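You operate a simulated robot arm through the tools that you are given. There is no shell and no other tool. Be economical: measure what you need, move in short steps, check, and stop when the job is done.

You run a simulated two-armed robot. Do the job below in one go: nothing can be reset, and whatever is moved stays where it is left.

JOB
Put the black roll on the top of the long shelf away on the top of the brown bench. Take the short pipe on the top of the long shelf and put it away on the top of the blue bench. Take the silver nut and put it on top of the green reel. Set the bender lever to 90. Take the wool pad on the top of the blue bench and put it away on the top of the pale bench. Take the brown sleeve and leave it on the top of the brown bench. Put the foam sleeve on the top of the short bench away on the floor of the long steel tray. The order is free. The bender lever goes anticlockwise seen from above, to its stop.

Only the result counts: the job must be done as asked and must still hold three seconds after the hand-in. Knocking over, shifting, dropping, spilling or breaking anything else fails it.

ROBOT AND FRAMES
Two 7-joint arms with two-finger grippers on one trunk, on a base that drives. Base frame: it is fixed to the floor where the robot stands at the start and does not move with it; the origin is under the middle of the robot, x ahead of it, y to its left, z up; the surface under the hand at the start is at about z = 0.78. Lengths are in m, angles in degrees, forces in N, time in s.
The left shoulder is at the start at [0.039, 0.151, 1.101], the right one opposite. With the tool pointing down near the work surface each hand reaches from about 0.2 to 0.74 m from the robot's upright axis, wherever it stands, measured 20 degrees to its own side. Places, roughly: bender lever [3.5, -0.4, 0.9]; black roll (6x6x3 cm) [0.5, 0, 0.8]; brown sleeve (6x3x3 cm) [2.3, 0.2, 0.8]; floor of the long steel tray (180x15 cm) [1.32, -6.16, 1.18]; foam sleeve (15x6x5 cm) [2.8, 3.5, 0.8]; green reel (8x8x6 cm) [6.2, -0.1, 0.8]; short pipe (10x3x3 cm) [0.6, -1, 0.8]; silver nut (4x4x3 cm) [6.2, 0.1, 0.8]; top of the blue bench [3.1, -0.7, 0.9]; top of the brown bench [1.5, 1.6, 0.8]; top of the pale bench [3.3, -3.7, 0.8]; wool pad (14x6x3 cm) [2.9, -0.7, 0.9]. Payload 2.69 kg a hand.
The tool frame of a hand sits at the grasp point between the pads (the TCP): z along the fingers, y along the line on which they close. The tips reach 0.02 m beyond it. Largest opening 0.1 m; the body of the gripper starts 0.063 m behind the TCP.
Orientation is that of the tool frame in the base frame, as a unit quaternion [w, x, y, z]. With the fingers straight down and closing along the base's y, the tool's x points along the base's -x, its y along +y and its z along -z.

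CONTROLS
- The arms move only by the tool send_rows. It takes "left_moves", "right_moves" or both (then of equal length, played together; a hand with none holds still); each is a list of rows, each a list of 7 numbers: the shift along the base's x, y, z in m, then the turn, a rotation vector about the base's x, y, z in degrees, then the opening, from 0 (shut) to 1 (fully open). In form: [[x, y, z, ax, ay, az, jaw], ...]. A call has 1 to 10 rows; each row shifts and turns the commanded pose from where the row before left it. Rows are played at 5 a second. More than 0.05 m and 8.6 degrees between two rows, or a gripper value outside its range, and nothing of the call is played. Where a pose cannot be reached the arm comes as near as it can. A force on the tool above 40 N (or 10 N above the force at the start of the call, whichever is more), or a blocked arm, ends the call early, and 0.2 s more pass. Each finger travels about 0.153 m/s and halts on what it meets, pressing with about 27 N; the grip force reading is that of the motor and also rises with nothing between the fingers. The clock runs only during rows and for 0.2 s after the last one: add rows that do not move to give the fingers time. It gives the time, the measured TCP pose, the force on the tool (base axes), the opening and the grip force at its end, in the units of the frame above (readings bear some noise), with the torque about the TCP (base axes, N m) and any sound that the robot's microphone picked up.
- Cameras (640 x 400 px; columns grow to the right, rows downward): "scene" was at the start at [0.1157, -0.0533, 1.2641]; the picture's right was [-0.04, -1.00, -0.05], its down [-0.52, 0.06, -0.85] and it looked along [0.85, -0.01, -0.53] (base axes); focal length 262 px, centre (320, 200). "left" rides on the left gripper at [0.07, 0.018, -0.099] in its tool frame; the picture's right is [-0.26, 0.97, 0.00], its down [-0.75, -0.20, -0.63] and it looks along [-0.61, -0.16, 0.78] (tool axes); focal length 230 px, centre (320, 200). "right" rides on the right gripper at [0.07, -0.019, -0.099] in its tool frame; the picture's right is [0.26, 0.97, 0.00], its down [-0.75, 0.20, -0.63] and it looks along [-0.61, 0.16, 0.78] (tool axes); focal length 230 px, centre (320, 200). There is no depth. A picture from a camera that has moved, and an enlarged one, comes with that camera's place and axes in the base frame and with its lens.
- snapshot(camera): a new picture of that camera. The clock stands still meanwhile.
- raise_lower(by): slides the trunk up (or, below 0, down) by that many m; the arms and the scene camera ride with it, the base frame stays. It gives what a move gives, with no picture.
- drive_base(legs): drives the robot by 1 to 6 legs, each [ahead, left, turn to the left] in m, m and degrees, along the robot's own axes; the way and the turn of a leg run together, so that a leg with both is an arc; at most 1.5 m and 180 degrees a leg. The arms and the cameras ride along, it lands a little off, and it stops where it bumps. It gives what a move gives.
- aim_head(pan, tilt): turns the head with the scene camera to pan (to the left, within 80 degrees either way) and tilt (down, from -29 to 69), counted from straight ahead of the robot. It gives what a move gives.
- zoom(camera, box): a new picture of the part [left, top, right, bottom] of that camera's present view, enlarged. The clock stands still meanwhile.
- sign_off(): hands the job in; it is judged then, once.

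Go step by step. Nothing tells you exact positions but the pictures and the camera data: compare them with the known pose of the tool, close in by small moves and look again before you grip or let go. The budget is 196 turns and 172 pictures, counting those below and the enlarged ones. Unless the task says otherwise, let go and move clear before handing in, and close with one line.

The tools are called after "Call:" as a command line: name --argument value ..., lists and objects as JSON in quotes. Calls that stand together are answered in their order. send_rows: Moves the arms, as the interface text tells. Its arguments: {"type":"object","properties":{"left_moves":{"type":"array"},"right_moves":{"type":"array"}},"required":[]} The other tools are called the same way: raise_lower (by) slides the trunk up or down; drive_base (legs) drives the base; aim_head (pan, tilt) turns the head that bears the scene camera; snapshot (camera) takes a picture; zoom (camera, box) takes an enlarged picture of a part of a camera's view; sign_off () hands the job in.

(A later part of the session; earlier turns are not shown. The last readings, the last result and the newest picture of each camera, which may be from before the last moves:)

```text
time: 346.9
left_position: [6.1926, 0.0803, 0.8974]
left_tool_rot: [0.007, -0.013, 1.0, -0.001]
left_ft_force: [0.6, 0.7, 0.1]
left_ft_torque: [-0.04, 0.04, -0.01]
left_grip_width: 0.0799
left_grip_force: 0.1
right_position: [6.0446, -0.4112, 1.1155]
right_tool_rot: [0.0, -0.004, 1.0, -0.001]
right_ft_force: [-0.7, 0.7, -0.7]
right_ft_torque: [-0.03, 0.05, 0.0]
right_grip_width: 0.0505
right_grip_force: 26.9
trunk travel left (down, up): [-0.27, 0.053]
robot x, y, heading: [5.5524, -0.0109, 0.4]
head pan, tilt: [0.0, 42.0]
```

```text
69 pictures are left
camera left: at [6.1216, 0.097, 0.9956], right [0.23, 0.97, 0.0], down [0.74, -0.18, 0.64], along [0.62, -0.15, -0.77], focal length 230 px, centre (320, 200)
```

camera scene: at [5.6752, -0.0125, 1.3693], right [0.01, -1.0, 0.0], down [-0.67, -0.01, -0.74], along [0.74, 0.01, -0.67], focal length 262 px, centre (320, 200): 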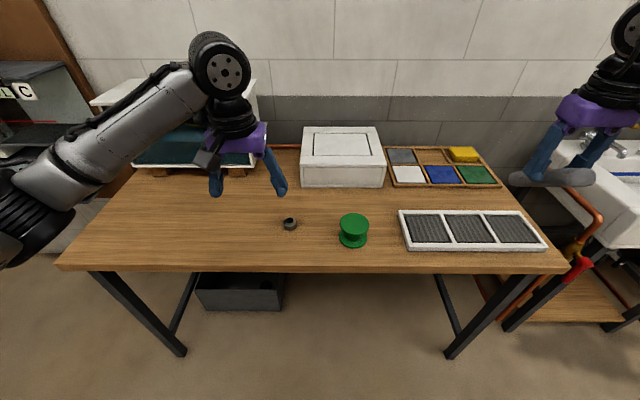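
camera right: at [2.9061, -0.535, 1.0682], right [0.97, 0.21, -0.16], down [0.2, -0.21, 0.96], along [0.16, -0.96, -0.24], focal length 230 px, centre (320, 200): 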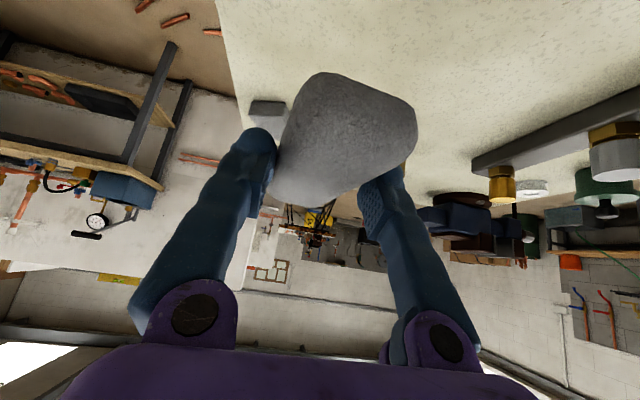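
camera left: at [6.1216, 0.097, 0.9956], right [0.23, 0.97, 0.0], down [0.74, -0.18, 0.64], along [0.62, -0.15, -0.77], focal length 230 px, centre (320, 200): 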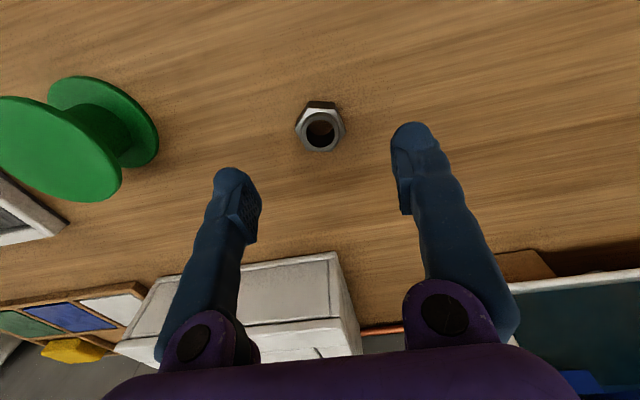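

Nut is centered. I lower and grip.

Call:
send_rows --left_moves '[[0.004, -0.002, -0.03, 0, 0, 0, 0.8], [0, 0, -0.03, 0, 0, 0, 0.8], [0, 0, -0.015, 0, 0, 0, 0.8], [0, 0, -0.006, 0, 0, 0, 0.8], [0, 0, 0, 0, 0, 0, 0.8]]'

Call:
snapshot --camera "left"

```text
time: 348.1
left_position: [6.1959, 0.0777, 0.8194]
left_tool_rot: [0.008, -0.013, 1.0, -0.001]
left_ft_force: [0.5, 0.0, 0.2]
left_ft_torque: [-0.01, 0.01, 0.01]
left_grip_width: 0.08
left_grip_force: 0.1
right_position: [6.0449, -0.411, 1.1153]
right_tool_rot: [-0.001, -0.004, 1.0, -0.001]
right_ft_force: [-1.0, -0.4, -1.1]
right_ft_torque: [0.03, -0.02, 0.01]
right_grip_width: 0.0505
right_grip_force: 27.2
trunk travel left (down, up): [-0.27, 0.053]
robot x, y, heading: [5.5538, -0.012, 0.3]
head pan, tilt: [0.0, 42.0]
```

```text
68 pictures are left
camera left: at [6.1248, 0.0948, 0.917], right [0.23, 0.97, 0.0], down [0.75, -0.18, 0.64], along [0.62, -0.15, -0.77], focal length 230 px, centre (320, 200)
```

left: 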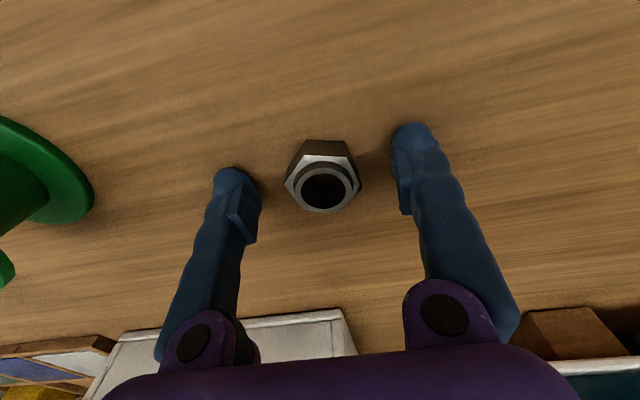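

Call:
send_rows --left_moves '[[0, 0, 0, 0, 0, 0, 0.3], [0, 0, 0, 0, 0, 0, 0], [0, 0, 0, 0, 0, 0, 0], [0, 0, 0, 0, 0, 0, 0], [0, 0, 0.03, 0, 0, 0, 0], [0, 0, 0.04, 0, 0, 0, 0], [0, 0, 0.04, 0, 0, 0, 0], [0, 0, 0.02, 0, 0, 0, 0]]'

Call:
snapshot --camera "left"

```text
time: 349.9
left_position: [6.1962, 0.0778, 0.951]
left_tool_rot: [0.008, -0.014, 1.0, 0.0]
left_ft_force: [-0.3, -0.4, -0.9]
left_ft_torque: [-0.01, -0.01, -0.02]
left_grip_width: 0.0363
left_grip_force: 27.0
right_position: [6.045, -0.4125, 1.1148]
right_tool_rot: [-0.001, -0.005, 1.0, -0.001]
right_ft_force: [0.1, 0.8, -0.3]
right_ft_torque: [0.04, -0.01, 0.0]
right_grip_width: 0.05
right_grip_force: 26.8
trunk travel left (down, up): [-0.27, 0.053]
robot x, y, heading: [5.5502, -0.0106, 0.5]
head pan, tilt: [0.0, 42.0]
```

```text
67 pictures are left
camera left: at [6.1258, 0.0954, 1.0479], right [0.23, 0.97, 0.0], down [0.75, -0.18, 0.64], along [0.63, -0.15, -0.77], focal length 230 px, centre (320, 200)
```

left: 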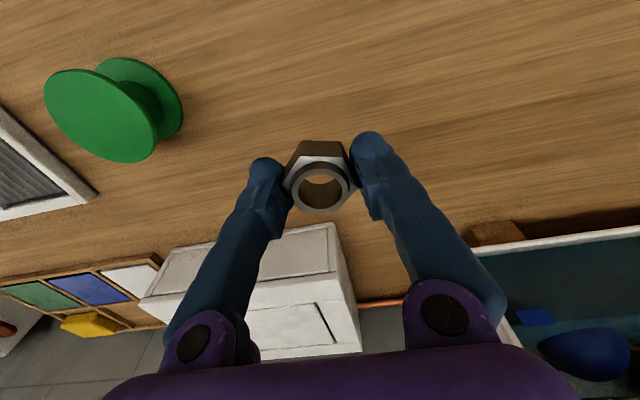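

Nut held (3.6 cm). I zoom on the reel to fix its top center.

Call:
zoom --camera "scene" --box '[310, 190, 406, 250]'

```text
6.67 times, centred on (358, 220) of scene
camera zoom: at [5.6752, -0.0126, 1.3692], right [0.01, -1.0, 0.0], down [-0.67, -0.01, -0.74], along [0.74, 0.01, -0.67], focal length 1748 px, centre (67, 67)
```

zoom: 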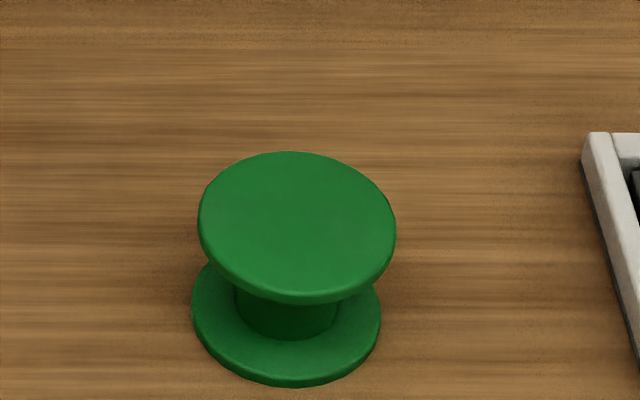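

Reel top center is [6.152,-0.098,0.854]. I carry the nut over it.

Call:
send_rows --left_moves '[[-0.011, -0.044, 0, 0, 0, 0, 0], [-0.011, -0.044, 0, 0, 0, 0, 0], [-0.011, -0.044, 0, 0, 0, 0, 0], [-0.011, -0.044, 0, 0, 0, 0, 0], [0, 0, -0.03, 0, 0, 0, 0], [0, 0, -0.02, 0, 0, 0, 0], [0, 0, 0, 0, 0, 0, 0]]'

Call:
zoom --camera "scene" --box '[278, 150, 438, 250]'

Call:
snapshot --camera "left"

```text
time: 351.5
left_position: [6.1462, -0.0922, 0.9018]
left_tool_rot: [0.009, -0.014, 1.0, -0.002]
left_ft_force: [0.6, -0.6, -0.8]
left_ft_torque: [0.0, -0.03, 0.0]
left_grip_width: 0.0363
left_grip_force: 27.2
left hand out of reach, approached as far as the arm can: row 4, 5, 6
right_position: [6.0446, -0.4112, 1.1152]
right_tool_rot: [-0.002, -0.005, 1.0, -0.002]
right_ft_force: [0.4, 0.2, -0.2]
right_ft_torque: [0.0, -0.01, -0.03]
right_grip_width: 0.0501
right_grip_force: 27.6
trunk travel left (down, up): [-0.27, 0.053]
robot x, y, heading: [5.5512, -0.0154, 0.4]
head pan, tilt: [0.0, 42.0]
```

```text
4.00 times, centred on (358, 200) of scene
camera zoom: at [5.6752, -0.0127, 1.3692], right [0.01, -1.0, 0.0], down [-0.67, -0.01, -0.74], along [0.74, 0.01, -0.67], focal length 1048 px, centre (168, 200)
```

zoom: 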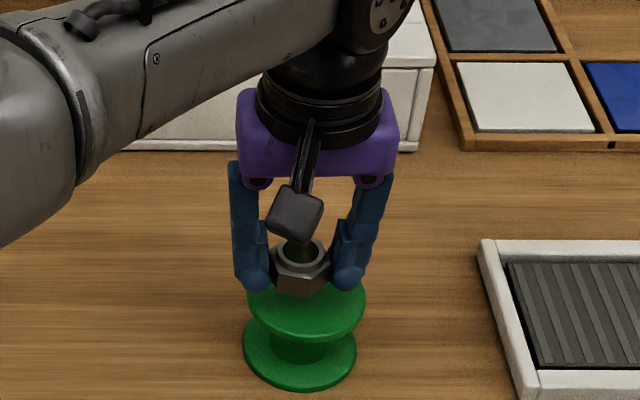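

```text
64 pictures are left
camera left: at [6.0752, -0.0749, 0.9989], right [0.23, 0.97, 0.0], down [0.74, -0.18, 0.64], along [0.63, -0.15, -0.77], focal length 230 px, centre (320, 200)
```

left: 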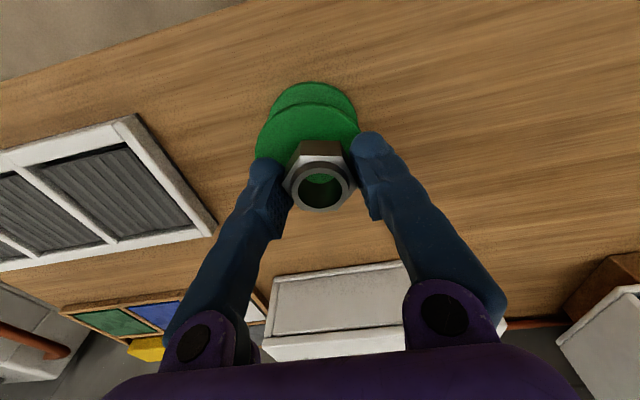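

The left arm is at its reach limit, so I lift slightly, shift the base a little, then realign.

Call:
send_rows --left_moves '[[0, 0, 0.04, 0, 0, 0, 0]]'

Call:
drive_base --legs '[[0.04, -0.09, 0]]'

Call:
send_rows --left_moves '[[-0.02, 0.04, 0, 0, 0, 0, 0], [-0.015, 0.042, 0, 0, 0, 0, 0], [0, 0, 0, 0, 0, 0, 0]]'

```text
time: 351.9
left_position: [6.1448, -0.0928, 0.9429]
left_tool_rot: [0.008, -0.014, 1.0, 0.0]
left_ft_force: [0.2, 0.3, 0.1]
left_ft_torque: [0.0, -0.03, 0.0]
left_grip_width: 0.0362
left_grip_force: 27.0
right_position: [6.0449, -0.411, 1.1157]
right_tool_rot: [0.0, -0.004, 1.0, -0.002]
right_ft_force: [-0.2, 0.1, -0.3]
right_ft_torque: [0.0, -0.05, -0.03]
right_grip_width: 0.0504
right_grip_force: 26.9
trunk travel left (down, up): [-0.27, 0.053]
robot x, y, heading: [5.5523, -0.0129, 0.5]
head pan, tilt: [0.0, 42.0]
```

```text
time: 353.4
left_position: [6.1853, -0.1822, 0.9429]
left_tool_rot: [0.007, -0.015, 1.0, -0.001]
left_ft_force: [-0.2, 0.7, 0.6]
left_ft_torque: [0.03, -0.03, 0.01]
left_grip_width: 0.0363
left_grip_force: 26.5
right_position: [6.0853, -0.5001, 1.1147]
right_tool_rot: [-0.001, -0.004, 1.0, -0.001]
right_ft_force: [-0.2, 0.1, -0.1]
right_ft_torque: [0.01, 0.03, -0.03]
right_grip_width: 0.0508
right_grip_force: 27.0
trunk travel left (down, up): [-0.27, 0.053]
robot x, y, heading: [5.5853, -0.1006, 0.6]
head pan, tilt: [0.0, 42.0]
```

```text
time: 354.1
left_position: [6.1507, -0.099, 0.9427]
left_tool_rot: [0.007, -0.014, 1.0, 0.0]
left_ft_force: [-0.1, 0.2, -0.8]
left_ft_torque: [0.0, 0.0, 0.01]
left_grip_width: 0.036
left_grip_force: 26.9
right_position: [6.0843, -0.4999, 1.1143]
right_tool_rot: [-0.001, -0.004, 1.0, -0.001]
right_ft_force: [-0.8, -1.1, -0.2]
right_ft_torque: [0.0, -0.03, -0.01]
right_grip_width: 0.0504
right_grip_force: 26.9
trunk travel left (down, up): [-0.27, 0.053]
robot x, y, heading: [5.5919, -0.0976, 0.5]
head pan, tilt: [0.0, 42.0]
```

Call:
send_rows --left_moves '[[0, 0, -0.03, 0, 0, 0, 0], [0, 0, -0.02, 0, 0, 0, 0], [0, 0, -0.005, 0, 0, 0, 0], [0, 0, 0, 0, 0, 0, 0]]'

Call:
snapshot --camera "left"

Call:
zoom --camera "scene" --box '[256, 160, 384, 240]'

```text
time: 355.1
left_position: [6.149, -0.0999, 0.888]
left_tool_rot: [0.008, -0.014, 1.0, -0.002]
left_ft_force: [-0.6, 0.1, -1.0]
left_ft_torque: [0.01, 0.01, 0.01]
left_grip_width: 0.0361
left_grip_force: 27.0
right_position: [6.0853, -0.4996, 1.1138]
right_tool_rot: [-0.001, -0.004, 1.0, -0.002]
right_ft_force: [-0.6, -0.7, -0.4]
right_ft_torque: [0.0, -0.02, 0.01]
right_grip_width: 0.0504
right_grip_force: 27.1
trunk travel left (down, up): [-0.27, 0.053]
robot x, y, heading: [5.5918, -0.098, 0.8]
head pan, tilt: [0.0, 42.0]
```

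```text
63 pictures are left
camera left: at [6.079, -0.0821, 0.9854], right [0.23, 0.97, 0.0], down [0.75, -0.18, 0.64], along [0.62, -0.15, -0.77], focal length 230 px, centre (320, 200)
```

left: 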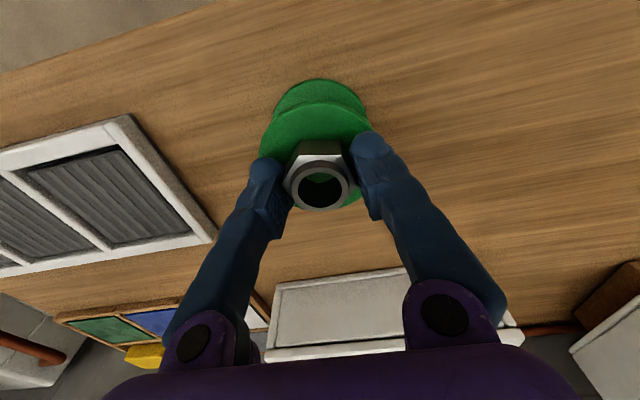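

```text
5.00 times, centred on (320, 200) of scene
camera zoom: at [5.715, -0.1005, 1.3692], right [0.01, -1.0, 0.0], down [-0.67, -0.01, -0.74], along [0.74, 0.01, -0.67], focal length 1311 px, centre (320, 200)
```

zoom: 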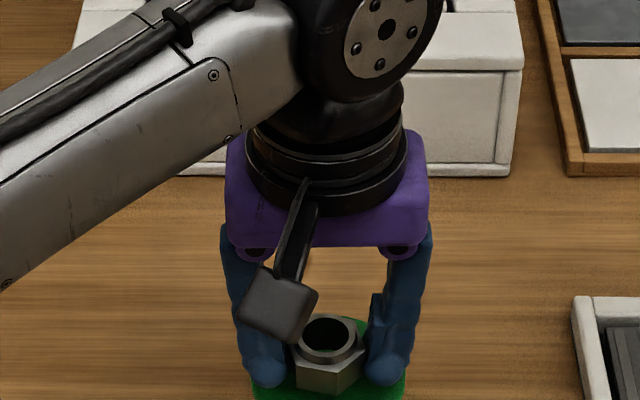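

Aligned over the reel. I lower in 2 mm steps.

Call:
send_rows --left_moves '[[0, 0, -0.003, 0, 0, 0, 0], [0, 0, -0.002, 0, 0, 0, 0], [0, 0, -0.002, 0, 0, 0, 0], [0, 0, 0, 0, 0, 0, 0]]'

```text
time: 356.1
left_position: [6.1498, -0.099, 0.8805]
left_tool_rot: [0.007, -0.013, 1.0, -0.001]
left_ft_force: [-0.7, 0.4, -0.4]
left_ft_torque: [0.0, 0.01, -0.01]
left_grip_width: 0.036
left_grip_force: 26.4
right_position: [6.0861, -0.4999, 1.1153]
right_tool_rot: [-0.001, -0.004, 1.0, -0.002]
right_ft_force: [0.7, -0.6, 0.3]
right_ft_torque: [0.04, -0.06, 0.01]
right_grip_width: 0.0503
right_grip_force: 27.0
trunk travel left (down, up): [-0.27, 0.053]
robot x, y, heading: [5.5908, -0.1014, 0.8]
head pan, tilt: [0.0, 42.0]
```

Call:
send_rows --left_moves '[[0, 0, -0.002, 0, 0, 0, 0], [0, 0, -0.0015, 0, 0, 0, 0], [0, 0, 0, 0, 0, 0, 0]]'

```text
time: 356.9
left_position: [6.1495, -0.0984, 0.8787]
left_tool_rot: [0.01, -0.013, 1.0, 0.0]
left_ft_force: [1.7, 1.0, 11.2]
left_ft_torque: [0.19, -0.08, -0.06]
left_grip_width: 0.0356
left_grip_force: 26.9
right_position: [6.0843, -0.4987, 1.1161]
right_tool_rot: [-0.001, -0.004, 1.0, -0.002]
right_ft_force: [-0.1, -0.8, -0.2]
right_ft_torque: [0.01, -0.03, -0.01]
right_grip_width: 0.0502
right_grip_force: 27.0
trunk travel left (down, up): [-0.27, 0.053]
robot x, y, heading: [5.5944, -0.102, 0.3]
head pan, tilt: [0.0, 42.0]
```

Contact at the predicted height. I open gently and lift straight up.

Call:
send_rows --left_moves '[[0, 0, 0.001, 0, 0, 0, 0], [0, 0, 0, 0, 0, 0, 0.45], [0, 0, 0, 0, 0, 0, 0.65], [0, 0, 0, 0, 0, 0, 0.65], [0, 0, 0.02, 0, 0, 0, 0.65], [0, 0, 0.04, 0, 0, 0, 0.65], [0, 0, 0.05, 0, 0, 0, 0.7], [-0.02, 0.02, 0.04, 0, 0, 0, 0.8], [-0.03, 0.03, 0, 0, 0, 0, 1], [-0.03, 0.03, 0, 0, 0, 0, 1]]'

Call:
snapshot --camera "scene"

```text
time: 359.1
left_position: [6.0668, -0.0174, 1.0281]
left_tool_rot: [0.008, -0.013, 1.0, -0.001]
left_ft_force: [-0.7, 0.6, 0.7]
left_ft_torque: [-0.03, 0.03, 0.02]
left_grip_width: 0.0998
left_grip_force: 0.1
right_position: [6.0839, -0.4991, 1.1145]
right_tool_rot: [-0.001, -0.004, 1.0, -0.002]
right_ft_force: [0.7, 0.0, -0.2]
right_ft_torque: [-0.02, -0.01, -0.01]
right_grip_width: 0.0503
right_grip_force: 27.2
trunk travel left (down, up): [-0.27, 0.053]
robot x, y, heading: [5.5882, -0.0994, 0.3]
head pan, tilt: [0.0, 42.0]
```

```text
61 pictures are left
camera scene: at [5.7144, -0.0994, 1.3693], right [0.01, -1.0, 0.0], down [-0.67, -0.01, -0.74], along [0.74, 0.01, -0.67], focal length 262 px, centre (320, 200)
```

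scene: 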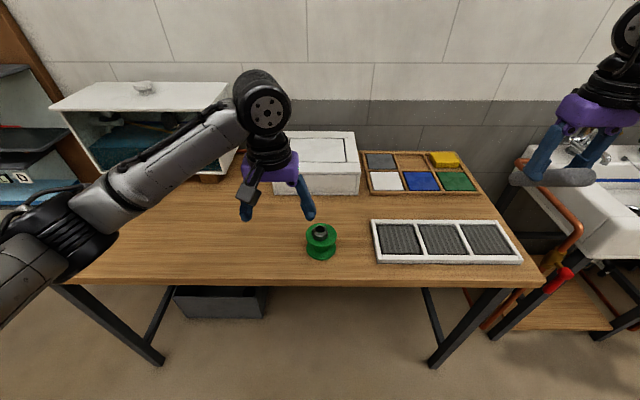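

The nut sits on the reel. Now I drive to the short bench in the north for the foam sleeve.

Call:
drive_base --legs '[[-0.7, 0, 0], [0, 0, 90], [1.2, 0, 0], [1.2, 0.5, 0], [0, 1.3, 0]]'

Call:
aim_head --pan 10 --tilt 20

Call:
snapshot --camera "scene"

```text
time: 389.8
left_position: [2.9019, 2.6952, 1.0277]
left_tool_rot: [-0.006, 0.72, -0.694, -0.005]
left_ft_force: [-0.5, 0.7, -0.5]
left_ft_torque: [0.02, -0.01, -0.02]
left_grip_width: 0.0999
left_grip_force: 0.2
right_position: [3.3814, 2.716, 1.1147]
right_tool_rot: [0.0, 0.713, -0.702, 0.002]
right_ft_force: [0.3, 0.3, -0.4]
right_ft_torque: [0.01, -0.01, -0.03]
right_grip_width: 0.0504
right_grip_force: 26.3
trunk travel left (down, up): [-0.27, 0.053]
robot x, y, heading: [2.9873, 2.2185, 91.0]
head pan, tilt: [0.0, 42.0]
```

```text
time: 390.6
left_position: [2.9018, 2.695, 1.0267]
left_tool_rot: [-0.006, 0.72, -0.694, -0.005]
left_ft_force: [0.4, 0.7, -0.5]
left_ft_torque: [0.01, -0.02, 0.02]
left_grip_width: 0.0999
left_grip_force: 0.0
right_position: [3.3824, 2.7181, 1.1146]
right_tool_rot: [-0.001, 0.713, -0.701, 0.002]
right_ft_force: [0.3, 0.4, 0.4]
right_ft_torque: [-0.04, -0.01, 0.0]
right_grip_width: 0.0509
right_grip_force: 27.0
trunk travel left (down, up): [-0.27, 0.053]
robot x, y, heading: [2.9904, 2.2217, 91.0]
head pan, tilt: [10.0, 20.0]
```

```text
60 pictures are left
camera scene: at [2.9691, 2.351, 1.4035], right [0.98, 0.19, 0.0], down [0.06, -0.34, -0.94], along [-0.18, 0.92, -0.34], focal length 262 px, centre (320, 200)
```

scene: 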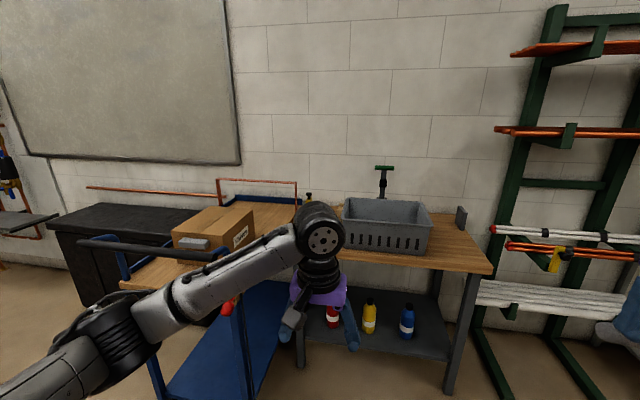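

The hand hides the likely foam spot; I move it aside and look.

Call:
send_rows --left_moves '[[-0.045, -0.01, 0, 0, 0, 0, 1], [-0.045, -0.01, 0, 0, 0, 0, 1], [-0.045, -0.01, 0, 0, 0, 0, 1], [-0.045, -0.01, 0, 0, 0, 0, 1]]'

Call:
snapshot --camera "scene"

```text
time: 391.6
left_position: [2.7214, 2.6553, 1.0278]
left_tool_rot: [-0.006, 0.719, -0.695, -0.006]
left_ft_force: [-0.3, 1.0, -0.5]
left_ft_torque: [0.0, -0.04, 0.03]
left_grip_width: 0.1
left_grip_force: 0.1
right_position: [3.3811, 2.716, 1.1151]
right_tool_rot: [-0.001, 0.713, -0.702, 0.001]
right_ft_force: [-0.4, -0.1, -0.4]
right_ft_torque: [0.01, -0.01, 0.01]
right_grip_width: 0.0501
right_grip_force: 27.0
trunk travel left (down, up): [-0.27, 0.053]
robot x, y, heading: [2.9896, 2.2154, 90.9]
head pan, tilt: [10.0, 20.0]
```

```text
59 pictures are left
camera scene: at [2.9682, 2.3504, 1.4036], right [0.98, 0.19, 0.0], down [0.07, -0.34, -0.94], along [-0.18, 0.92, -0.34], focal length 262 px, centre (320, 200)
```

scene: 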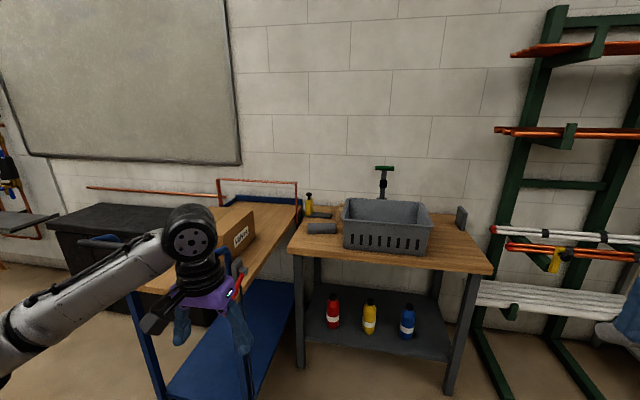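

The foam sleeve is at about [2.75,3.515], lying along x. I drive nearer and zoom.

Call:
drive_base --legs '[[0.58, 0.05, -1]]'

Call:
aim_head --pan 12 --tilt 38

Call:
snapshot --camera "scene"

Call:
snapshot --camera "left"

```text
time: 394.9
left_position: [2.6887, 3.2307, 1.0272]
left_tool_rot: [-0.006, 0.708, -0.707, -0.005]
left_ft_force: [0.7, 0.6, 0.1]
left_ft_torque: [-0.01, 0.02, 0.03]
left_grip_width: 0.0998
left_grip_force: 0.0
right_position: [3.3501, 3.2704, 1.1139]
right_tool_rot: [0.001, -0.702, 0.713, -0.002]
right_ft_force: [0.2, 1.1, -0.3]
right_ft_torque: [-0.01, 0.01, -0.01]
right_grip_width: 0.0503
right_grip_force: 27.2
trunk travel left (down, up): [-0.27, 0.053]
robot x, y, heading: [2.9369, 2.7833, 89.1]
head pan, tilt: [10.0, 20.0]
```

```text
time: 395.7
left_position: [2.6878, 3.231, 1.0272]
left_tool_rot: [-0.007, 0.708, -0.707, -0.004]
left_ft_force: [0.2, -0.3, -0.3]
left_ft_torque: [0.03, 0.02, -0.03]
left_grip_width: 0.1
left_grip_force: 0.1
right_position: [3.3496, 3.2697, 1.1145]
right_tool_rot: [0.0, -0.701, 0.713, -0.001]
right_ft_force: [0.3, -0.2, 0.1]
right_ft_torque: [-0.02, 0.01, -0.02]
right_grip_width: 0.0506
right_grip_force: 27.2
trunk travel left (down, up): [-0.27, 0.053]
robot x, y, heading: [2.9371, 2.7849, 89.1]
head pan, tilt: [12.0, 38.0]
```

```text
58 pictures are left
camera scene: at [2.9229, 2.9107, 1.3752], right [0.98, 0.19, 0.0], down [0.12, -0.6, -0.79], along [-0.15, 0.77, -0.62], focal length 262 px, centre (320, 200)
```

scene: 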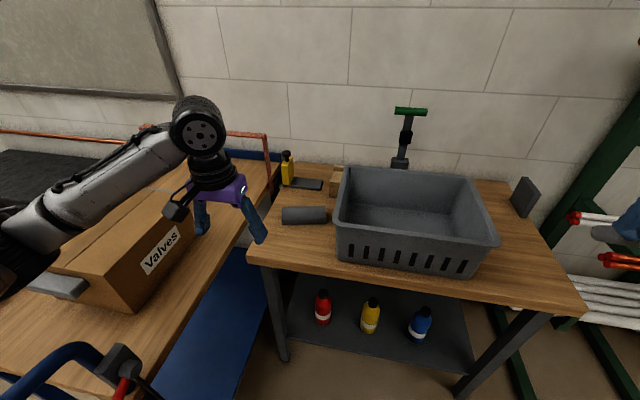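

```text
57 pictures are left
camera left: at [2.6704, 3.1598, 1.1249], right [-0.97, 0.26, 0.0], down [0.2, 0.74, 0.64], along [0.16, 0.62, -0.77], focal length 230 px, centre (320, 200)
```

left: 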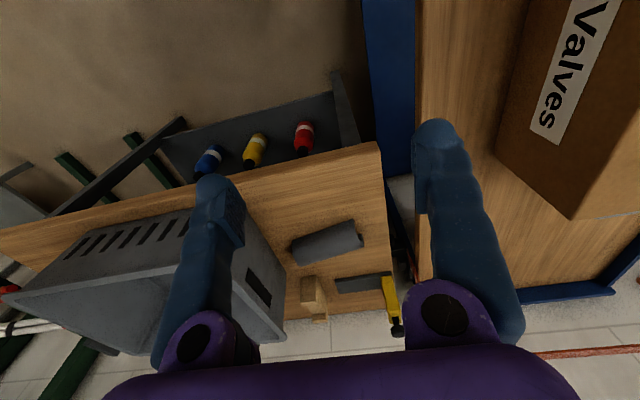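

Foam center triangulates to [2.751,3.525,0.812], axis about 12° from x. I bring the left hand over it, turned to close across it.

Call:
send_rows --left_moves '[[0.005, 0.02, 0, 0, 0, 8.5, 1], [0.005, 0.02, 0, 0, 0, 8.5, 1], [0.005, 0.02, 0, 0, 0, 8.5, 1], [0.005, 0.02, 0, 0, 0, 8.5, 1], [0.005, 0.025, 0, 0, 0, 8.5, 1], [0.005, 0.025, 0, 0, 0, 8.5, 1], [0.005, 0.025, 0, 0, 0, 8.5, 1], [0.005, 0.025, 0, 0, 0, 8.5, 1], [0.005, 0.03, 0, 0, 0, 8.5, 1], [0.005, 0.03, 0, 0, 0, 8.5, 1]]'

Call:
send_rows --left_moves '[[0.005, 0.027, -0.02, 0, 0, 8.5, 1], [0.005, 0.027, -0.03, 0, 0, 8.5, 1], [0, 0, -0.03, 0, 0, 0, 1], [0, 0, 0, 0, 0, 0, 1]]'

Call:
snapshot --camera "left"

Call:
snapshot --camera "scene"

```text
time: 397.9
left_position: [2.7397, 3.4707, 1.0251]
left_tool_rot: [-0.001, 0.999, -0.042, -0.008]
left_ft_force: [0.4, 0.3, 0.9]
left_ft_torque: [-0.03, 0.0, -0.01]
left_grip_width: 0.0999
left_grip_force: 0.2
right_position: [3.3497, 3.2711, 1.1142]
right_tool_rot: [0.0, -0.701, 0.713, -0.002]
right_ft_force: [0.1, 0.3, 0.0]
right_ft_torque: [0.0, 0.02, 0.04]
right_grip_width: 0.0502
right_grip_force: 26.5
trunk travel left (down, up): [-0.27, 0.053]
robot x, y, heading: [2.9388, 2.7856, 89.0]
head pan, tilt: [12.0, 38.0]
```

```text
time: 398.9
left_position: [2.7392, 3.4739, 0.9478]
left_tool_rot: [0.0, 0.994, 0.105, -0.008]
left_ft_force: [0.0, 0.3, 0.6]
left_ft_torque: [-0.02, -0.01, -0.03]
left_grip_width: 0.1001
left_grip_force: 0.1
left hand out of reach, approached as far as the arm can: row 1, 2
right_position: [3.3498, 3.269, 1.1144]
right_tool_rot: [0.001, -0.701, 0.713, -0.001]
right_ft_force: [0.6, -0.1, -0.3]
right_ft_torque: [0.01, -0.01, 0.0]
right_grip_width: 0.0502
right_grip_force: 26.3
trunk travel left (down, up): [-0.27, 0.053]
robot x, y, heading: [2.9366, 2.7867, 89.2]
head pan, tilt: [12.0, 38.0]
```

```text
56 pictures are left
camera left: at [2.8144, 3.4709, 1.0446], right [-0.05, -1.0, 0.0], down [-0.77, 0.04, 0.64], along [-0.64, 0.03, -0.77], focal length 230 px, centre (320, 200)
```

left: 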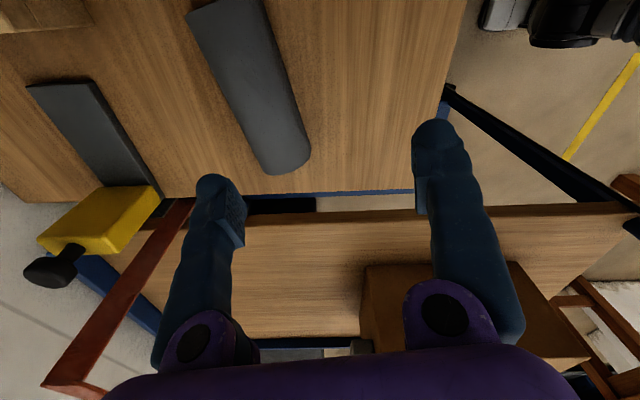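

```text
55 pictures are left
camera scene: at [2.9222, 2.9107, 1.3751], right [0.98, 0.19, 0.0], down [0.12, -0.6, -0.79], along [-0.15, 0.77, -0.62], focal length 262 px, centre (320, 200)
```

scene: 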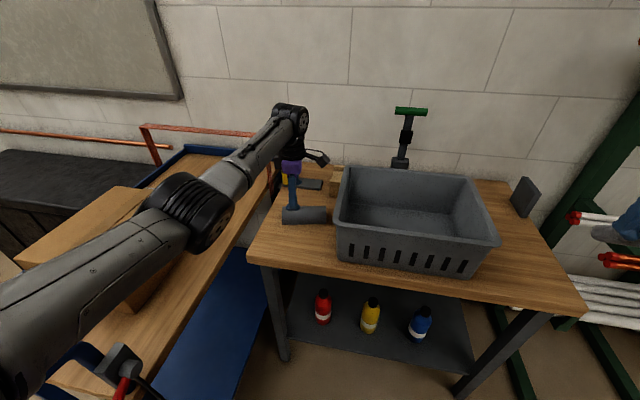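

Slightly out of reach. I raise the hand, drive 0.12 closer and realign.

Call:
send_rows --left_moves '[[0, -0.04, 0.04, 0, 0, 0, 1], [0, -0.02, 0.04, 0, 0, 0, 1]]'

Call:
drive_base --legs '[[0.12, 0, 0.5]]'

Call:
snapshot --camera "left"

```text
refused: row 1 steps farther than a row can; nothing moved
```

```text
time: 400.1
left_position: [2.7367, 3.5932, 0.9473]
left_tool_rot: [0.0, 0.994, 0.11, -0.008]
left_ft_force: [0.3, -0.5, 0.5]
left_ft_torque: [-0.03, 0.0, 0.0]
left_grip_width: 0.0999
left_grip_force: 0.0
right_position: [3.3473, 3.3962, 1.1137]
right_tool_rot: [0.0, -0.704, 0.71, -0.002]
right_ft_force: [0.3, 0.1, -0.7]
right_ft_torque: [-0.01, 0.0, 0.01]
right_grip_width: 0.0505
right_grip_force: 27.0
trunk travel left (down, up): [-0.27, 0.053]
robot x, y, heading: [2.9373, 2.9074, 89.4]
head pan, tilt: [12.0, 38.0]
```

```text
54 pictures are left
camera left: at [2.8113, 3.5915, 1.0444], right [-0.04, -1.0, 0.0], down [-0.77, 0.03, 0.64], along [-0.64, 0.02, -0.77], focal length 230 px, centre (320, 200)
```

left: 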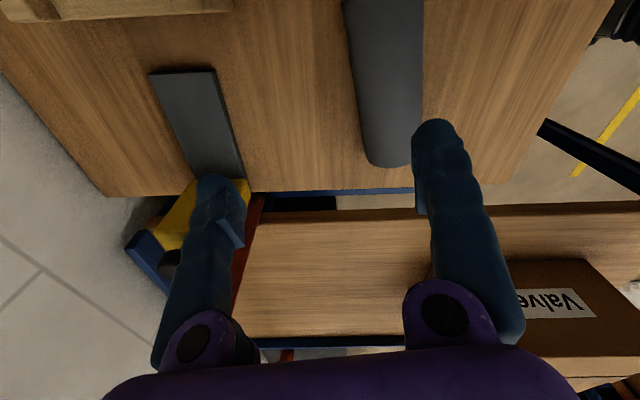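

Foam at [2.748,3.528]; yaw matches. I shift and lower.

Call:
send_rows --left_moves '[[0.005, -0.033, 0, 0, 0, 0, 1], [0.006, -0.033, 0, 0, 0, 0, 1], [0, 0, -0.04, 0, 0, 0, 1], [0, 0, -0.04, 0, 0, 0, 1], [0, 0, -0.03, 0, 0, 0, 1], [0, 0, -0.012, 0, 0, 0, 1], [0, 0, 0, 0, 0, 0, 1]]'

Call:
snapshot --camera "left"

```text
time: 401.8
left_position: [2.7472, 3.5272, 0.825]
left_tool_rot: [0.0, 0.994, 0.11, -0.008]
left_ft_force: [0.5, 0.0, -0.1]
left_ft_torque: [0.03, 0.02, 0.05]
left_grip_width: 0.0999
left_grip_force: 0.1
right_position: [3.3475, 3.394, 1.116]
right_tool_rot: [0.001, -0.704, 0.71, -0.001]
right_ft_force: [-0.3, 0.6, -0.3]
right_ft_torque: [0.01, -0.02, -0.06]
right_grip_width: 0.0504
right_grip_force: 27.1
trunk travel left (down, up): [-0.27, 0.053]
robot x, y, heading: [2.9411, 2.9093, 89.3]
head pan, tilt: [12.0, 38.0]
```

```text
53 pictures are left
camera left: at [2.822, 3.5249, 0.9222], right [-0.04, -1.0, 0.0], down [-0.77, 0.03, 0.64], along [-0.64, 0.02, -0.77], focal length 230 px, centre (320, 200)
```

left: 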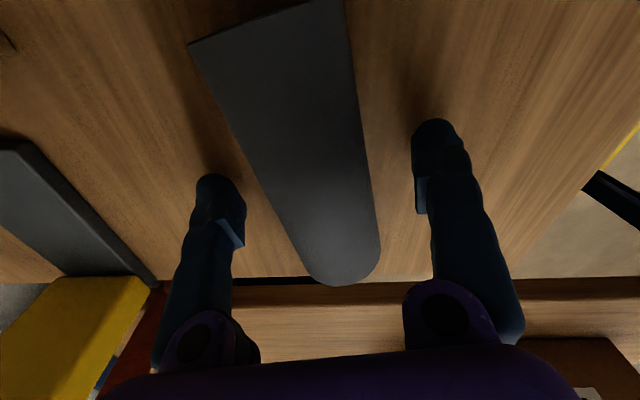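

The foam is between the fingers with good clearance. I close and lift.

Call:
send_rows --left_moves '[[0, 0, 0, 0, 0, 0, 0.4], [0, 0, 0, 0, 0, 0, 0.2], [0, 0, 0, 0, 0, 0, 0], [0, 0, 0, 0, 0, 0, 0], [0, 0, 0.03, 0, 0, 0, 0], [0, 0, 0.045, 0, 0, 0, 0], [0, 0, 0.045, 0, 0, 0, 0], [0, 0, 0.045, 0, 0, 0, 0], [0, 0, 0.045, 0, 0, 0, 0]]'

Call:
snapshot --camera "left"

```text
time: 403.8
left_position: [2.744, 3.5383, 1.0302]
left_tool_rot: [0.001, 0.994, 0.108, -0.009]
left_ft_force: [0.0, 0.0, -0.6]
left_ft_torque: [0.0, -0.01, -0.02]
left_grip_width: 0.0564
left_grip_force: 26.9
left hand out of reach, approached as far as the arm can: row 9
right_position: [3.3474, 3.3946, 1.1155]
right_tool_rot: [0.001, -0.704, 0.71, -0.001]
right_ft_force: [0.3, -0.5, -0.7]
right_ft_torque: [0.0, 0.03, -0.03]
right_grip_width: 0.0505
right_grip_force: 26.9
trunk travel left (down, up): [-0.27, 0.053]
robot x, y, heading: [2.9375, 2.9058, 89.5]
head pan, tilt: [12.0, 38.0]
```

```text
52 pictures are left
camera left: at [2.8183, 3.5361, 1.128], right [-0.04, -1.0, 0.0], down [-0.77, 0.04, 0.64], along [-0.64, 0.03, -0.77], focal length 230 px, centre (320, 200)
```

left: 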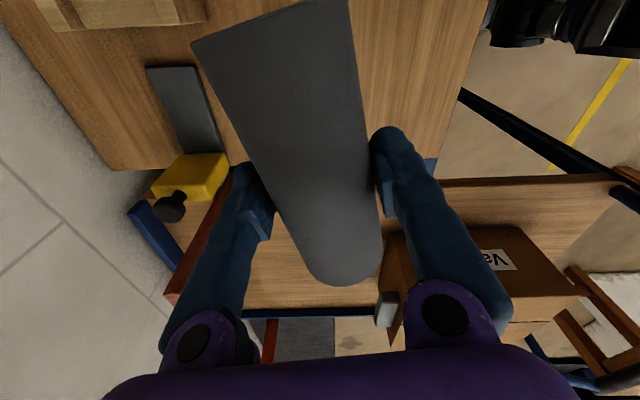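

Foam held (5.6 cm). I back away, retract the hand, and drive south to the pale bench.

Call:
drive_base --legs '[[-0.7, 0, 0]]'

Call:
send_rows --left_moves '[[0, -0.045, 0.01, 0, 0, 0, 0], [0, -0.045, 0.01, 0, 0, 0, 0], [0, -0.045, 0.01, 0, 0, 0, 0], [0.01, -0.045, 0.01, 0, 0, 0, 0]]'

Call:
drive_base --legs '[[0, -1.5, 0.5], [0, 0, -90], [0, 0, -90], [1.4, 0, 0], [1.4, 0, 0]]'

```text
time: 407.6
left_position: [2.7334, 2.8455, 1.0305]
left_tool_rot: [0.0, 0.993, 0.114, -0.007]
left_ft_force: [0.4, -0.8, -0.7]
left_ft_torque: [0.0, -0.03, 0.02]
left_grip_width: 0.0563
left_grip_force: 27.1
right_position: [3.3398, 2.7056, 1.1139]
right_tool_rot: [-0.001, 0.707, -0.707, 0.001]
right_ft_force: [0.6, 0.0, -0.1]
right_ft_torque: [-0.03, 0.0, -0.02]
right_grip_width: 0.0505
right_grip_force: 26.8
trunk travel left (down, up): [-0.27, 0.053]
robot x, y, heading: [2.9371, 2.2171, 90.1]
head pan, tilt: [12.0, 38.0]
```

```text
time: 408.6
left_position: [2.6953, 2.8229, 1.0047]
left_tool_rot: [0.0, 0.993, 0.115, -0.007]
left_ft_force: [-0.6, 0.5, -0.4]
left_ft_torque: [-0.01, -0.02, -0.03]
left_grip_width: 0.0563
left_grip_force: 26.9
left hand out of reach, approached as far as the arm can: row 1, 2, 3, 4
right_position: [3.3391, 2.7056, 1.1133]
right_tool_rot: [0.002, -0.707, 0.707, -0.002]
right_ft_force: [-0.5, 0.2, -0.7]
right_ft_torque: [0.0, -0.03, 0.01]
right_grip_width: 0.0506
right_grip_force: 27.1
trunk travel left (down, up): [-0.27, 0.053]
robot x, y, heading: [2.9343, 2.2166, 90.1]
head pan, tilt: [12.0, 38.0]
```

```text
time: 442.6
left_position: [4.8935, -1.1384, 1.0047]
left_tool_rot: [0.008, -0.141, 0.99, 0.0]
left_ft_force: [-0.5, -0.4, -0.2]
left_ft_torque: [0.01, -0.02, 0.0]
left_grip_width: 0.0566
left_grip_force: 26.7
right_position: [4.246, -1.0555, 1.1143]
right_tool_rot: [-0.002, 0.687, 0.727, -0.001]
right_ft_force: [-0.5, 0.6, -0.6]
right_ft_torque: [-0.03, 0.0, -0.03]
right_grip_width: 0.0505
right_grip_force: 27.3
trunk travel left (down, up): [-0.27, 0.053]
robot x, y, heading: [4.6167, -0.5407, -86.7]
head pan, tilt: [12.0, 38.0]
```

The left wrist is near its yaw limit; I turn it back toward natural to free the arm, and look ahead.

Call:
send_rows --left_moves '[[0, 0, 0, 0, 0, -8.5, 0], [0, 0, 0, 0, 0, -8.5, 0], [0, 0, 0, 0, 0, -8.5, 0], [0, 0, 0, 0, 0, -8.5, 0], [0, 0, 0, 0, 0, -8.5, 0], [0, 0, 0, 0, 0, -8.5, 0], [0, 0, 0, 0, 0, -8.5, 0], [0, 0, 0, 0, 0, 0, 0]]'

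Call:
aim_head --pan -25 --tilt 15

Call:
snapshot --camera "scene"

```text
time: 444.4
left_position: [4.8924, -1.1376, 1.0061]
left_tool_rot: [0.006, 0.369, 0.929, -0.004]
left_ft_force: [-0.6, -0.1, 0.3]
left_ft_torque: [-0.03, 0.01, -0.03]
left_grip_width: 0.0566
left_grip_force: 26.7
right_position: [4.2448, -1.0564, 1.1135]
right_tool_rot: [-0.002, 0.688, 0.726, -0.002]
right_ft_force: [0.0, 0.4, -0.8]
right_ft_torque: [-0.01, -0.02, 0.01]
right_grip_width: 0.0501
right_grip_force: 27.4
trunk travel left (down, up): [-0.27, 0.053]
robot x, y, heading: [4.6195, -0.5448, -86.9]
head pan, tilt: [12.0, 38.0]
```

```text
time: 445.5
left_position: [4.8932, -1.1384, 1.0047]
left_tool_rot: [0.007, 0.368, 0.93, -0.005]
left_ft_force: [-0.4, 0.2, 0.0]
left_ft_torque: [0.0, -0.01, -0.02]
left_grip_width: 0.0564
left_grip_force: 27.0
right_position: [4.2452, -1.0564, 1.115]
right_tool_rot: [-0.001, 0.687, 0.726, -0.001]
right_ft_force: [-0.2, -0.2, 1.0]
right_ft_torque: [0.0, 0.01, -0.01]
right_grip_width: 0.0504
right_grip_force: 27.2
trunk travel left (down, up): [-0.27, 0.053]
robot x, y, heading: [4.6166, -0.5422, -87.0]
head pan, tilt: [-25.0, 15.0]
```

```text
51 pictures are left
camera scene: at [4.5865, -0.6706, 1.4116], right [-0.93, 0.37, 0.0], down [0.1, 0.24, -0.97], along [-0.36, -0.9, -0.26], focal length 262 px, centre (320, 200)
```

scene: 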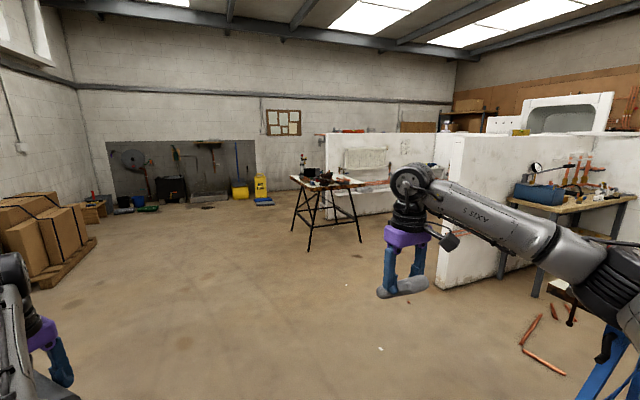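

I approach the pale bench from the north and look at its top.

Call:
drive_base --legs '[[1.2, -0.3, -3], [0.55, -0.6, 0]]'

Call:
aim_head --pan -15 --tilt 25

Call:
snapshot --camera "scene"

```text
time: 456.9
left_position: [4.0383, -2.8981, 1.0061]
left_tool_rot: [0.007, 0.381, 0.925, -0.004]
left_ft_force: [0.3, 0.2, -0.8]
left_ft_torque: [0.03, 0.0, 0.05]
left_grip_width: 0.0566
left_grip_force: 26.6
right_position: [3.3915, -2.7974, 1.1149]
right_tool_rot: [-0.002, 0.697, 0.717, -0.001]
right_ft_force: [0.2, 0.6, -0.1]
right_ft_torque: [-0.02, -0.02, 0.01]
right_grip_width: 0.0505
right_grip_force: 27.2
trunk travel left (down, up): [-0.27, 0.053]
robot x, y, heading: [3.7795, -2.2948, -88.4]
head pan, tilt: [-25.0, 15.0]
```

```text
time: 457.6
left_position: [4.0387, -2.8964, 1.0056]
left_tool_rot: [0.007, 0.381, 0.924, -0.004]
left_ft_force: [0.1, -0.7, 0.6]
left_ft_torque: [-0.03, -0.02, 0.03]
left_grip_width: 0.0563
left_grip_force: 27.3
right_position: [3.3911, -2.7981, 1.1143]
right_tool_rot: [-0.001, 0.697, 0.717, -0.001]
right_ft_force: [0.2, -0.9, -0.4]
right_ft_torque: [-0.01, -0.06, -0.01]
right_grip_width: 0.0505
right_grip_force: 26.5
trunk travel left (down, up): [-0.27, 0.053]
robot x, y, heading: [3.7782, -2.2958, -88.4]
head pan, tilt: [-15.0, 25.0]
```

```text
50 pictures are left
camera scene: at [3.7599, -2.4258, 1.3955], right [-0.97, 0.23, 0.0], down [0.1, 0.41, -0.91], along [-0.21, -0.88, -0.42], focal length 262 px, centre (320, 200)
```

scene: 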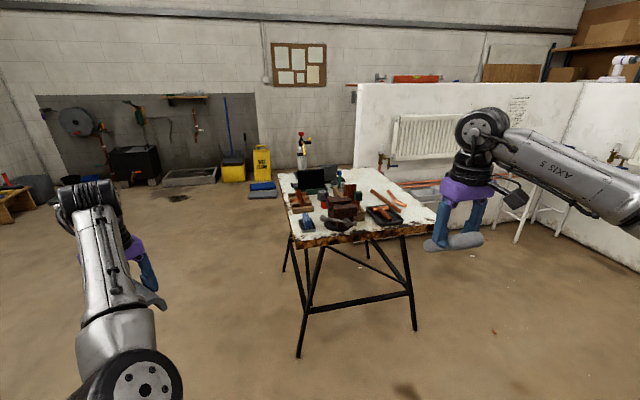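

Call:
zoom --camera "scene" --box '[250, 130, 474, 270]'

```text
2.86 times, centred on (362, 200) of scene
camera zoom: at [3.7599, -2.4258, 1.3955], right [-0.97, 0.23, 0.0], down [0.1, 0.41, -0.91], along [-0.21, -0.88, -0.42], focal length 749 px, centre (200, 200)
```

zoom: 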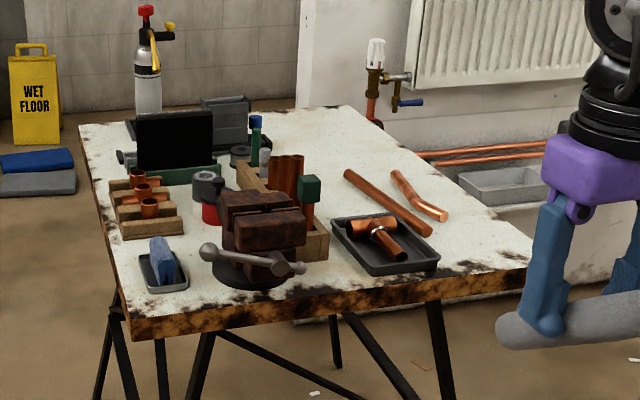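

Free room is at the NW corner, about [3.065,-3.37]. I check how the pad hangs in the right hand.

Call:
snapshot --camera "right"

Call:
drive_base --legs '[[0.35, -0.5, -1.5]]'

Call:
aim_head --pan -5 --tilt 38

Call:
snapshot --camera "scene"

```text
48 pictures are left
camera right: at [3.3724, -2.7295, 1.2137], right [0.96, 0.29, 0.0], down [0.22, -0.74, 0.63], along [0.18, -0.6, -0.78], focal length 230 px, centre (320, 200)
```

right: 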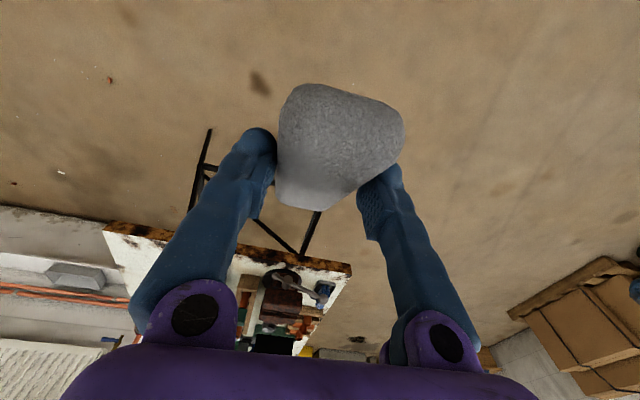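

```text
time: 462.5
left_position: [3.5375, -3.2621, 1.0062]
left_tool_rot: [0.007, 0.39, 0.921, -0.003]
left_ft_force: [0.0, 0.3, 0.0]
left_ft_torque: [-0.02, 0.05, -0.03]
left_grip_width: 0.0563
left_grip_force: 27.7
right_position: [2.8933, -3.1495, 1.1143]
right_tool_rot: [-0.001, 0.704, 0.71, -0.002]
right_ft_force: [-0.1, 0.1, 0.4]
right_ft_torque: [0.0, -0.01, 0.02]
right_grip_width: 0.0505
right_grip_force: 27.2
trunk travel left (down, up): [-0.27, 0.053]
robot x, y, heading: [3.2911, -2.6606, -89.2]
head pan, tilt: [-15.0, 25.0]
```

```text
time: 463.2
left_position: [3.5379, -3.2614, 1.0052]
left_tool_rot: [0.007, 0.391, 0.921, -0.004]
left_ft_force: [0.0, 0.4, -0.3]
left_ft_torque: [0.01, 0.03, 0.0]
left_grip_width: 0.0566
left_grip_force: 27.5
right_position: [2.8937, -3.1492, 1.1143]
right_tool_rot: [-0.002, 0.704, 0.71, -0.001]
right_ft_force: [-0.4, -0.4, 0.0]
right_ft_torque: [-0.02, -0.02, -0.01]
right_grip_width: 0.0505
right_grip_force: 26.6
trunk travel left (down, up): [-0.27, 0.053]
robot x, y, heading: [3.292, -2.6552, -89.5]
head pan, tilt: [-5.0, 38.0]
```

```text
47 pictures are left
camera scene: at [3.2858, -2.7822, 1.3752], right [-1.0, 0.08, 0.0], down [0.05, 0.61, -0.79], along [-0.06, -0.79, -0.62], focal length 262 px, centre (320, 200)
```

scene: 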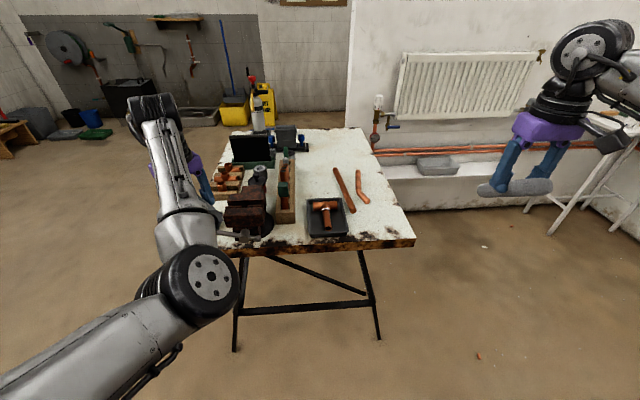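

I bring the pad over the free NW patch, restoring the original 38° tilt so the pad is flat, and raise the left hand a bit.

Call:
send_rows --right_moves '[[0.023, -0.0294, -0.012, -5.5, 0, 0, 0], [0.023, -0.0294, -0.012, -5.5, 0, 0, 0], [0.023, -0.0294, -0.012, -5.5, 0, 0, 0], [0.023, -0.0294, -0.012, -5.5, 0, 0, 0], [0.023, -0.0294, -0.012, -5.5, 0, 0, 0], [0.023, -0.0294, -0.012, -5.5, 0, 0, 0], [0.023, -0.0294, -0.012, -5.0, 0, 0, 0], [0, 0, -0.03, 0, 0, 0, 0], [0, 0, 0, 0, 0, 0, 0]]' --left_moves '[[0, 0, 0.012, 0, 0, 0, 0], [0, 0, 0.012, 0, 0, 0, 0], [0, 0, 0.012, 0, 0, 0, 0], [0, 0, 0.012, 0, 0, 0, 0], [0, 0, 0.012, 0, 0, 0, 0], [0, 0, 0.012, 0, 0, 0, 0], [0, 0, 0.012, 0, 0, 0, 0], [0, 0, 0, 0, 0, 0, 0], [0, 0, 0, 0, 0, 0, 0]]'

Call:
snapshot --camera "scene"

Call:
snapshot --camera "right"

```text
time: 465.2
left_position: [3.5466, -3.2829, 1.0845]
left_tool_rot: [0.007, 0.39, 0.921, -0.004]
left_ft_force: [-0.2, 0.0, -0.5]
left_ft_torque: [0.01, 0.0, -0.02]
left_grip_width: 0.0562
left_grip_force: 27.3
left hand out of reach, approached as far as the arm can: row 1, 2, 3, 4, 6
right_position: [3.0551, -3.3561, 1.0]
right_tool_rot: [0.228, 0.666, 0.671, -0.233]
right_ft_force: [0.0, -0.5, 0.2]
right_ft_torque: [-0.01, -0.01, 0.02]
right_grip_width: 0.0504
right_grip_force: 27.2
trunk travel left (down, up): [-0.27, 0.053]
robot x, y, heading: [3.294, -2.654, -89.5]
head pan, tilt: [-5.0, 38.0]
```

```text
46 pictures are left
camera scene: at [3.2862, -2.7821, 1.3752], right [-1.0, 0.08, 0.0], down [0.05, 0.61, -0.79], along [-0.06, -0.79, -0.62], focal length 262 px, centre (320, 200)
```

scene: 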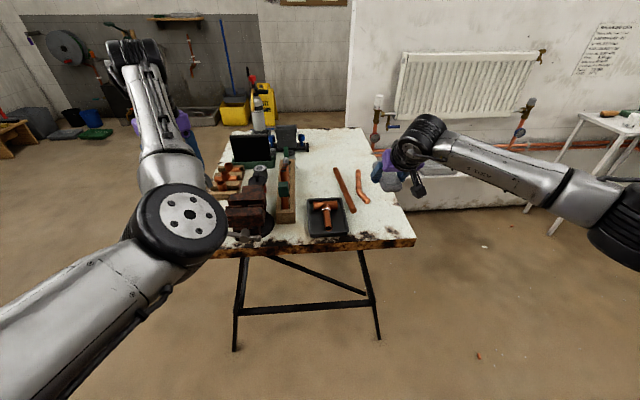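

```text
45 pictures are left
camera right: at [3.0369, -3.2422, 1.0357], right [0.96, 0.21, -0.17], down [0.21, -0.2, 0.96], along [0.17, -0.96, -0.24], focal length 230 px, centre (320, 200)
```

right: 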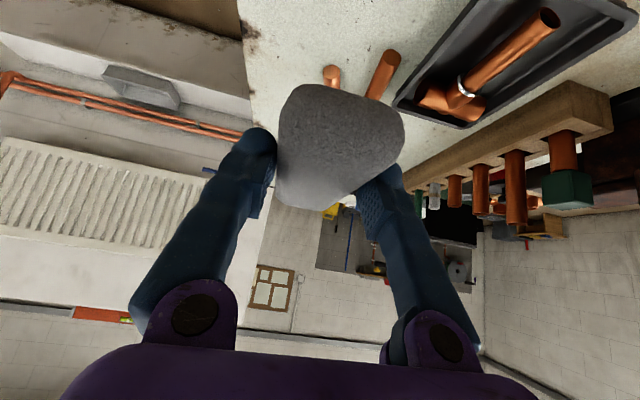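

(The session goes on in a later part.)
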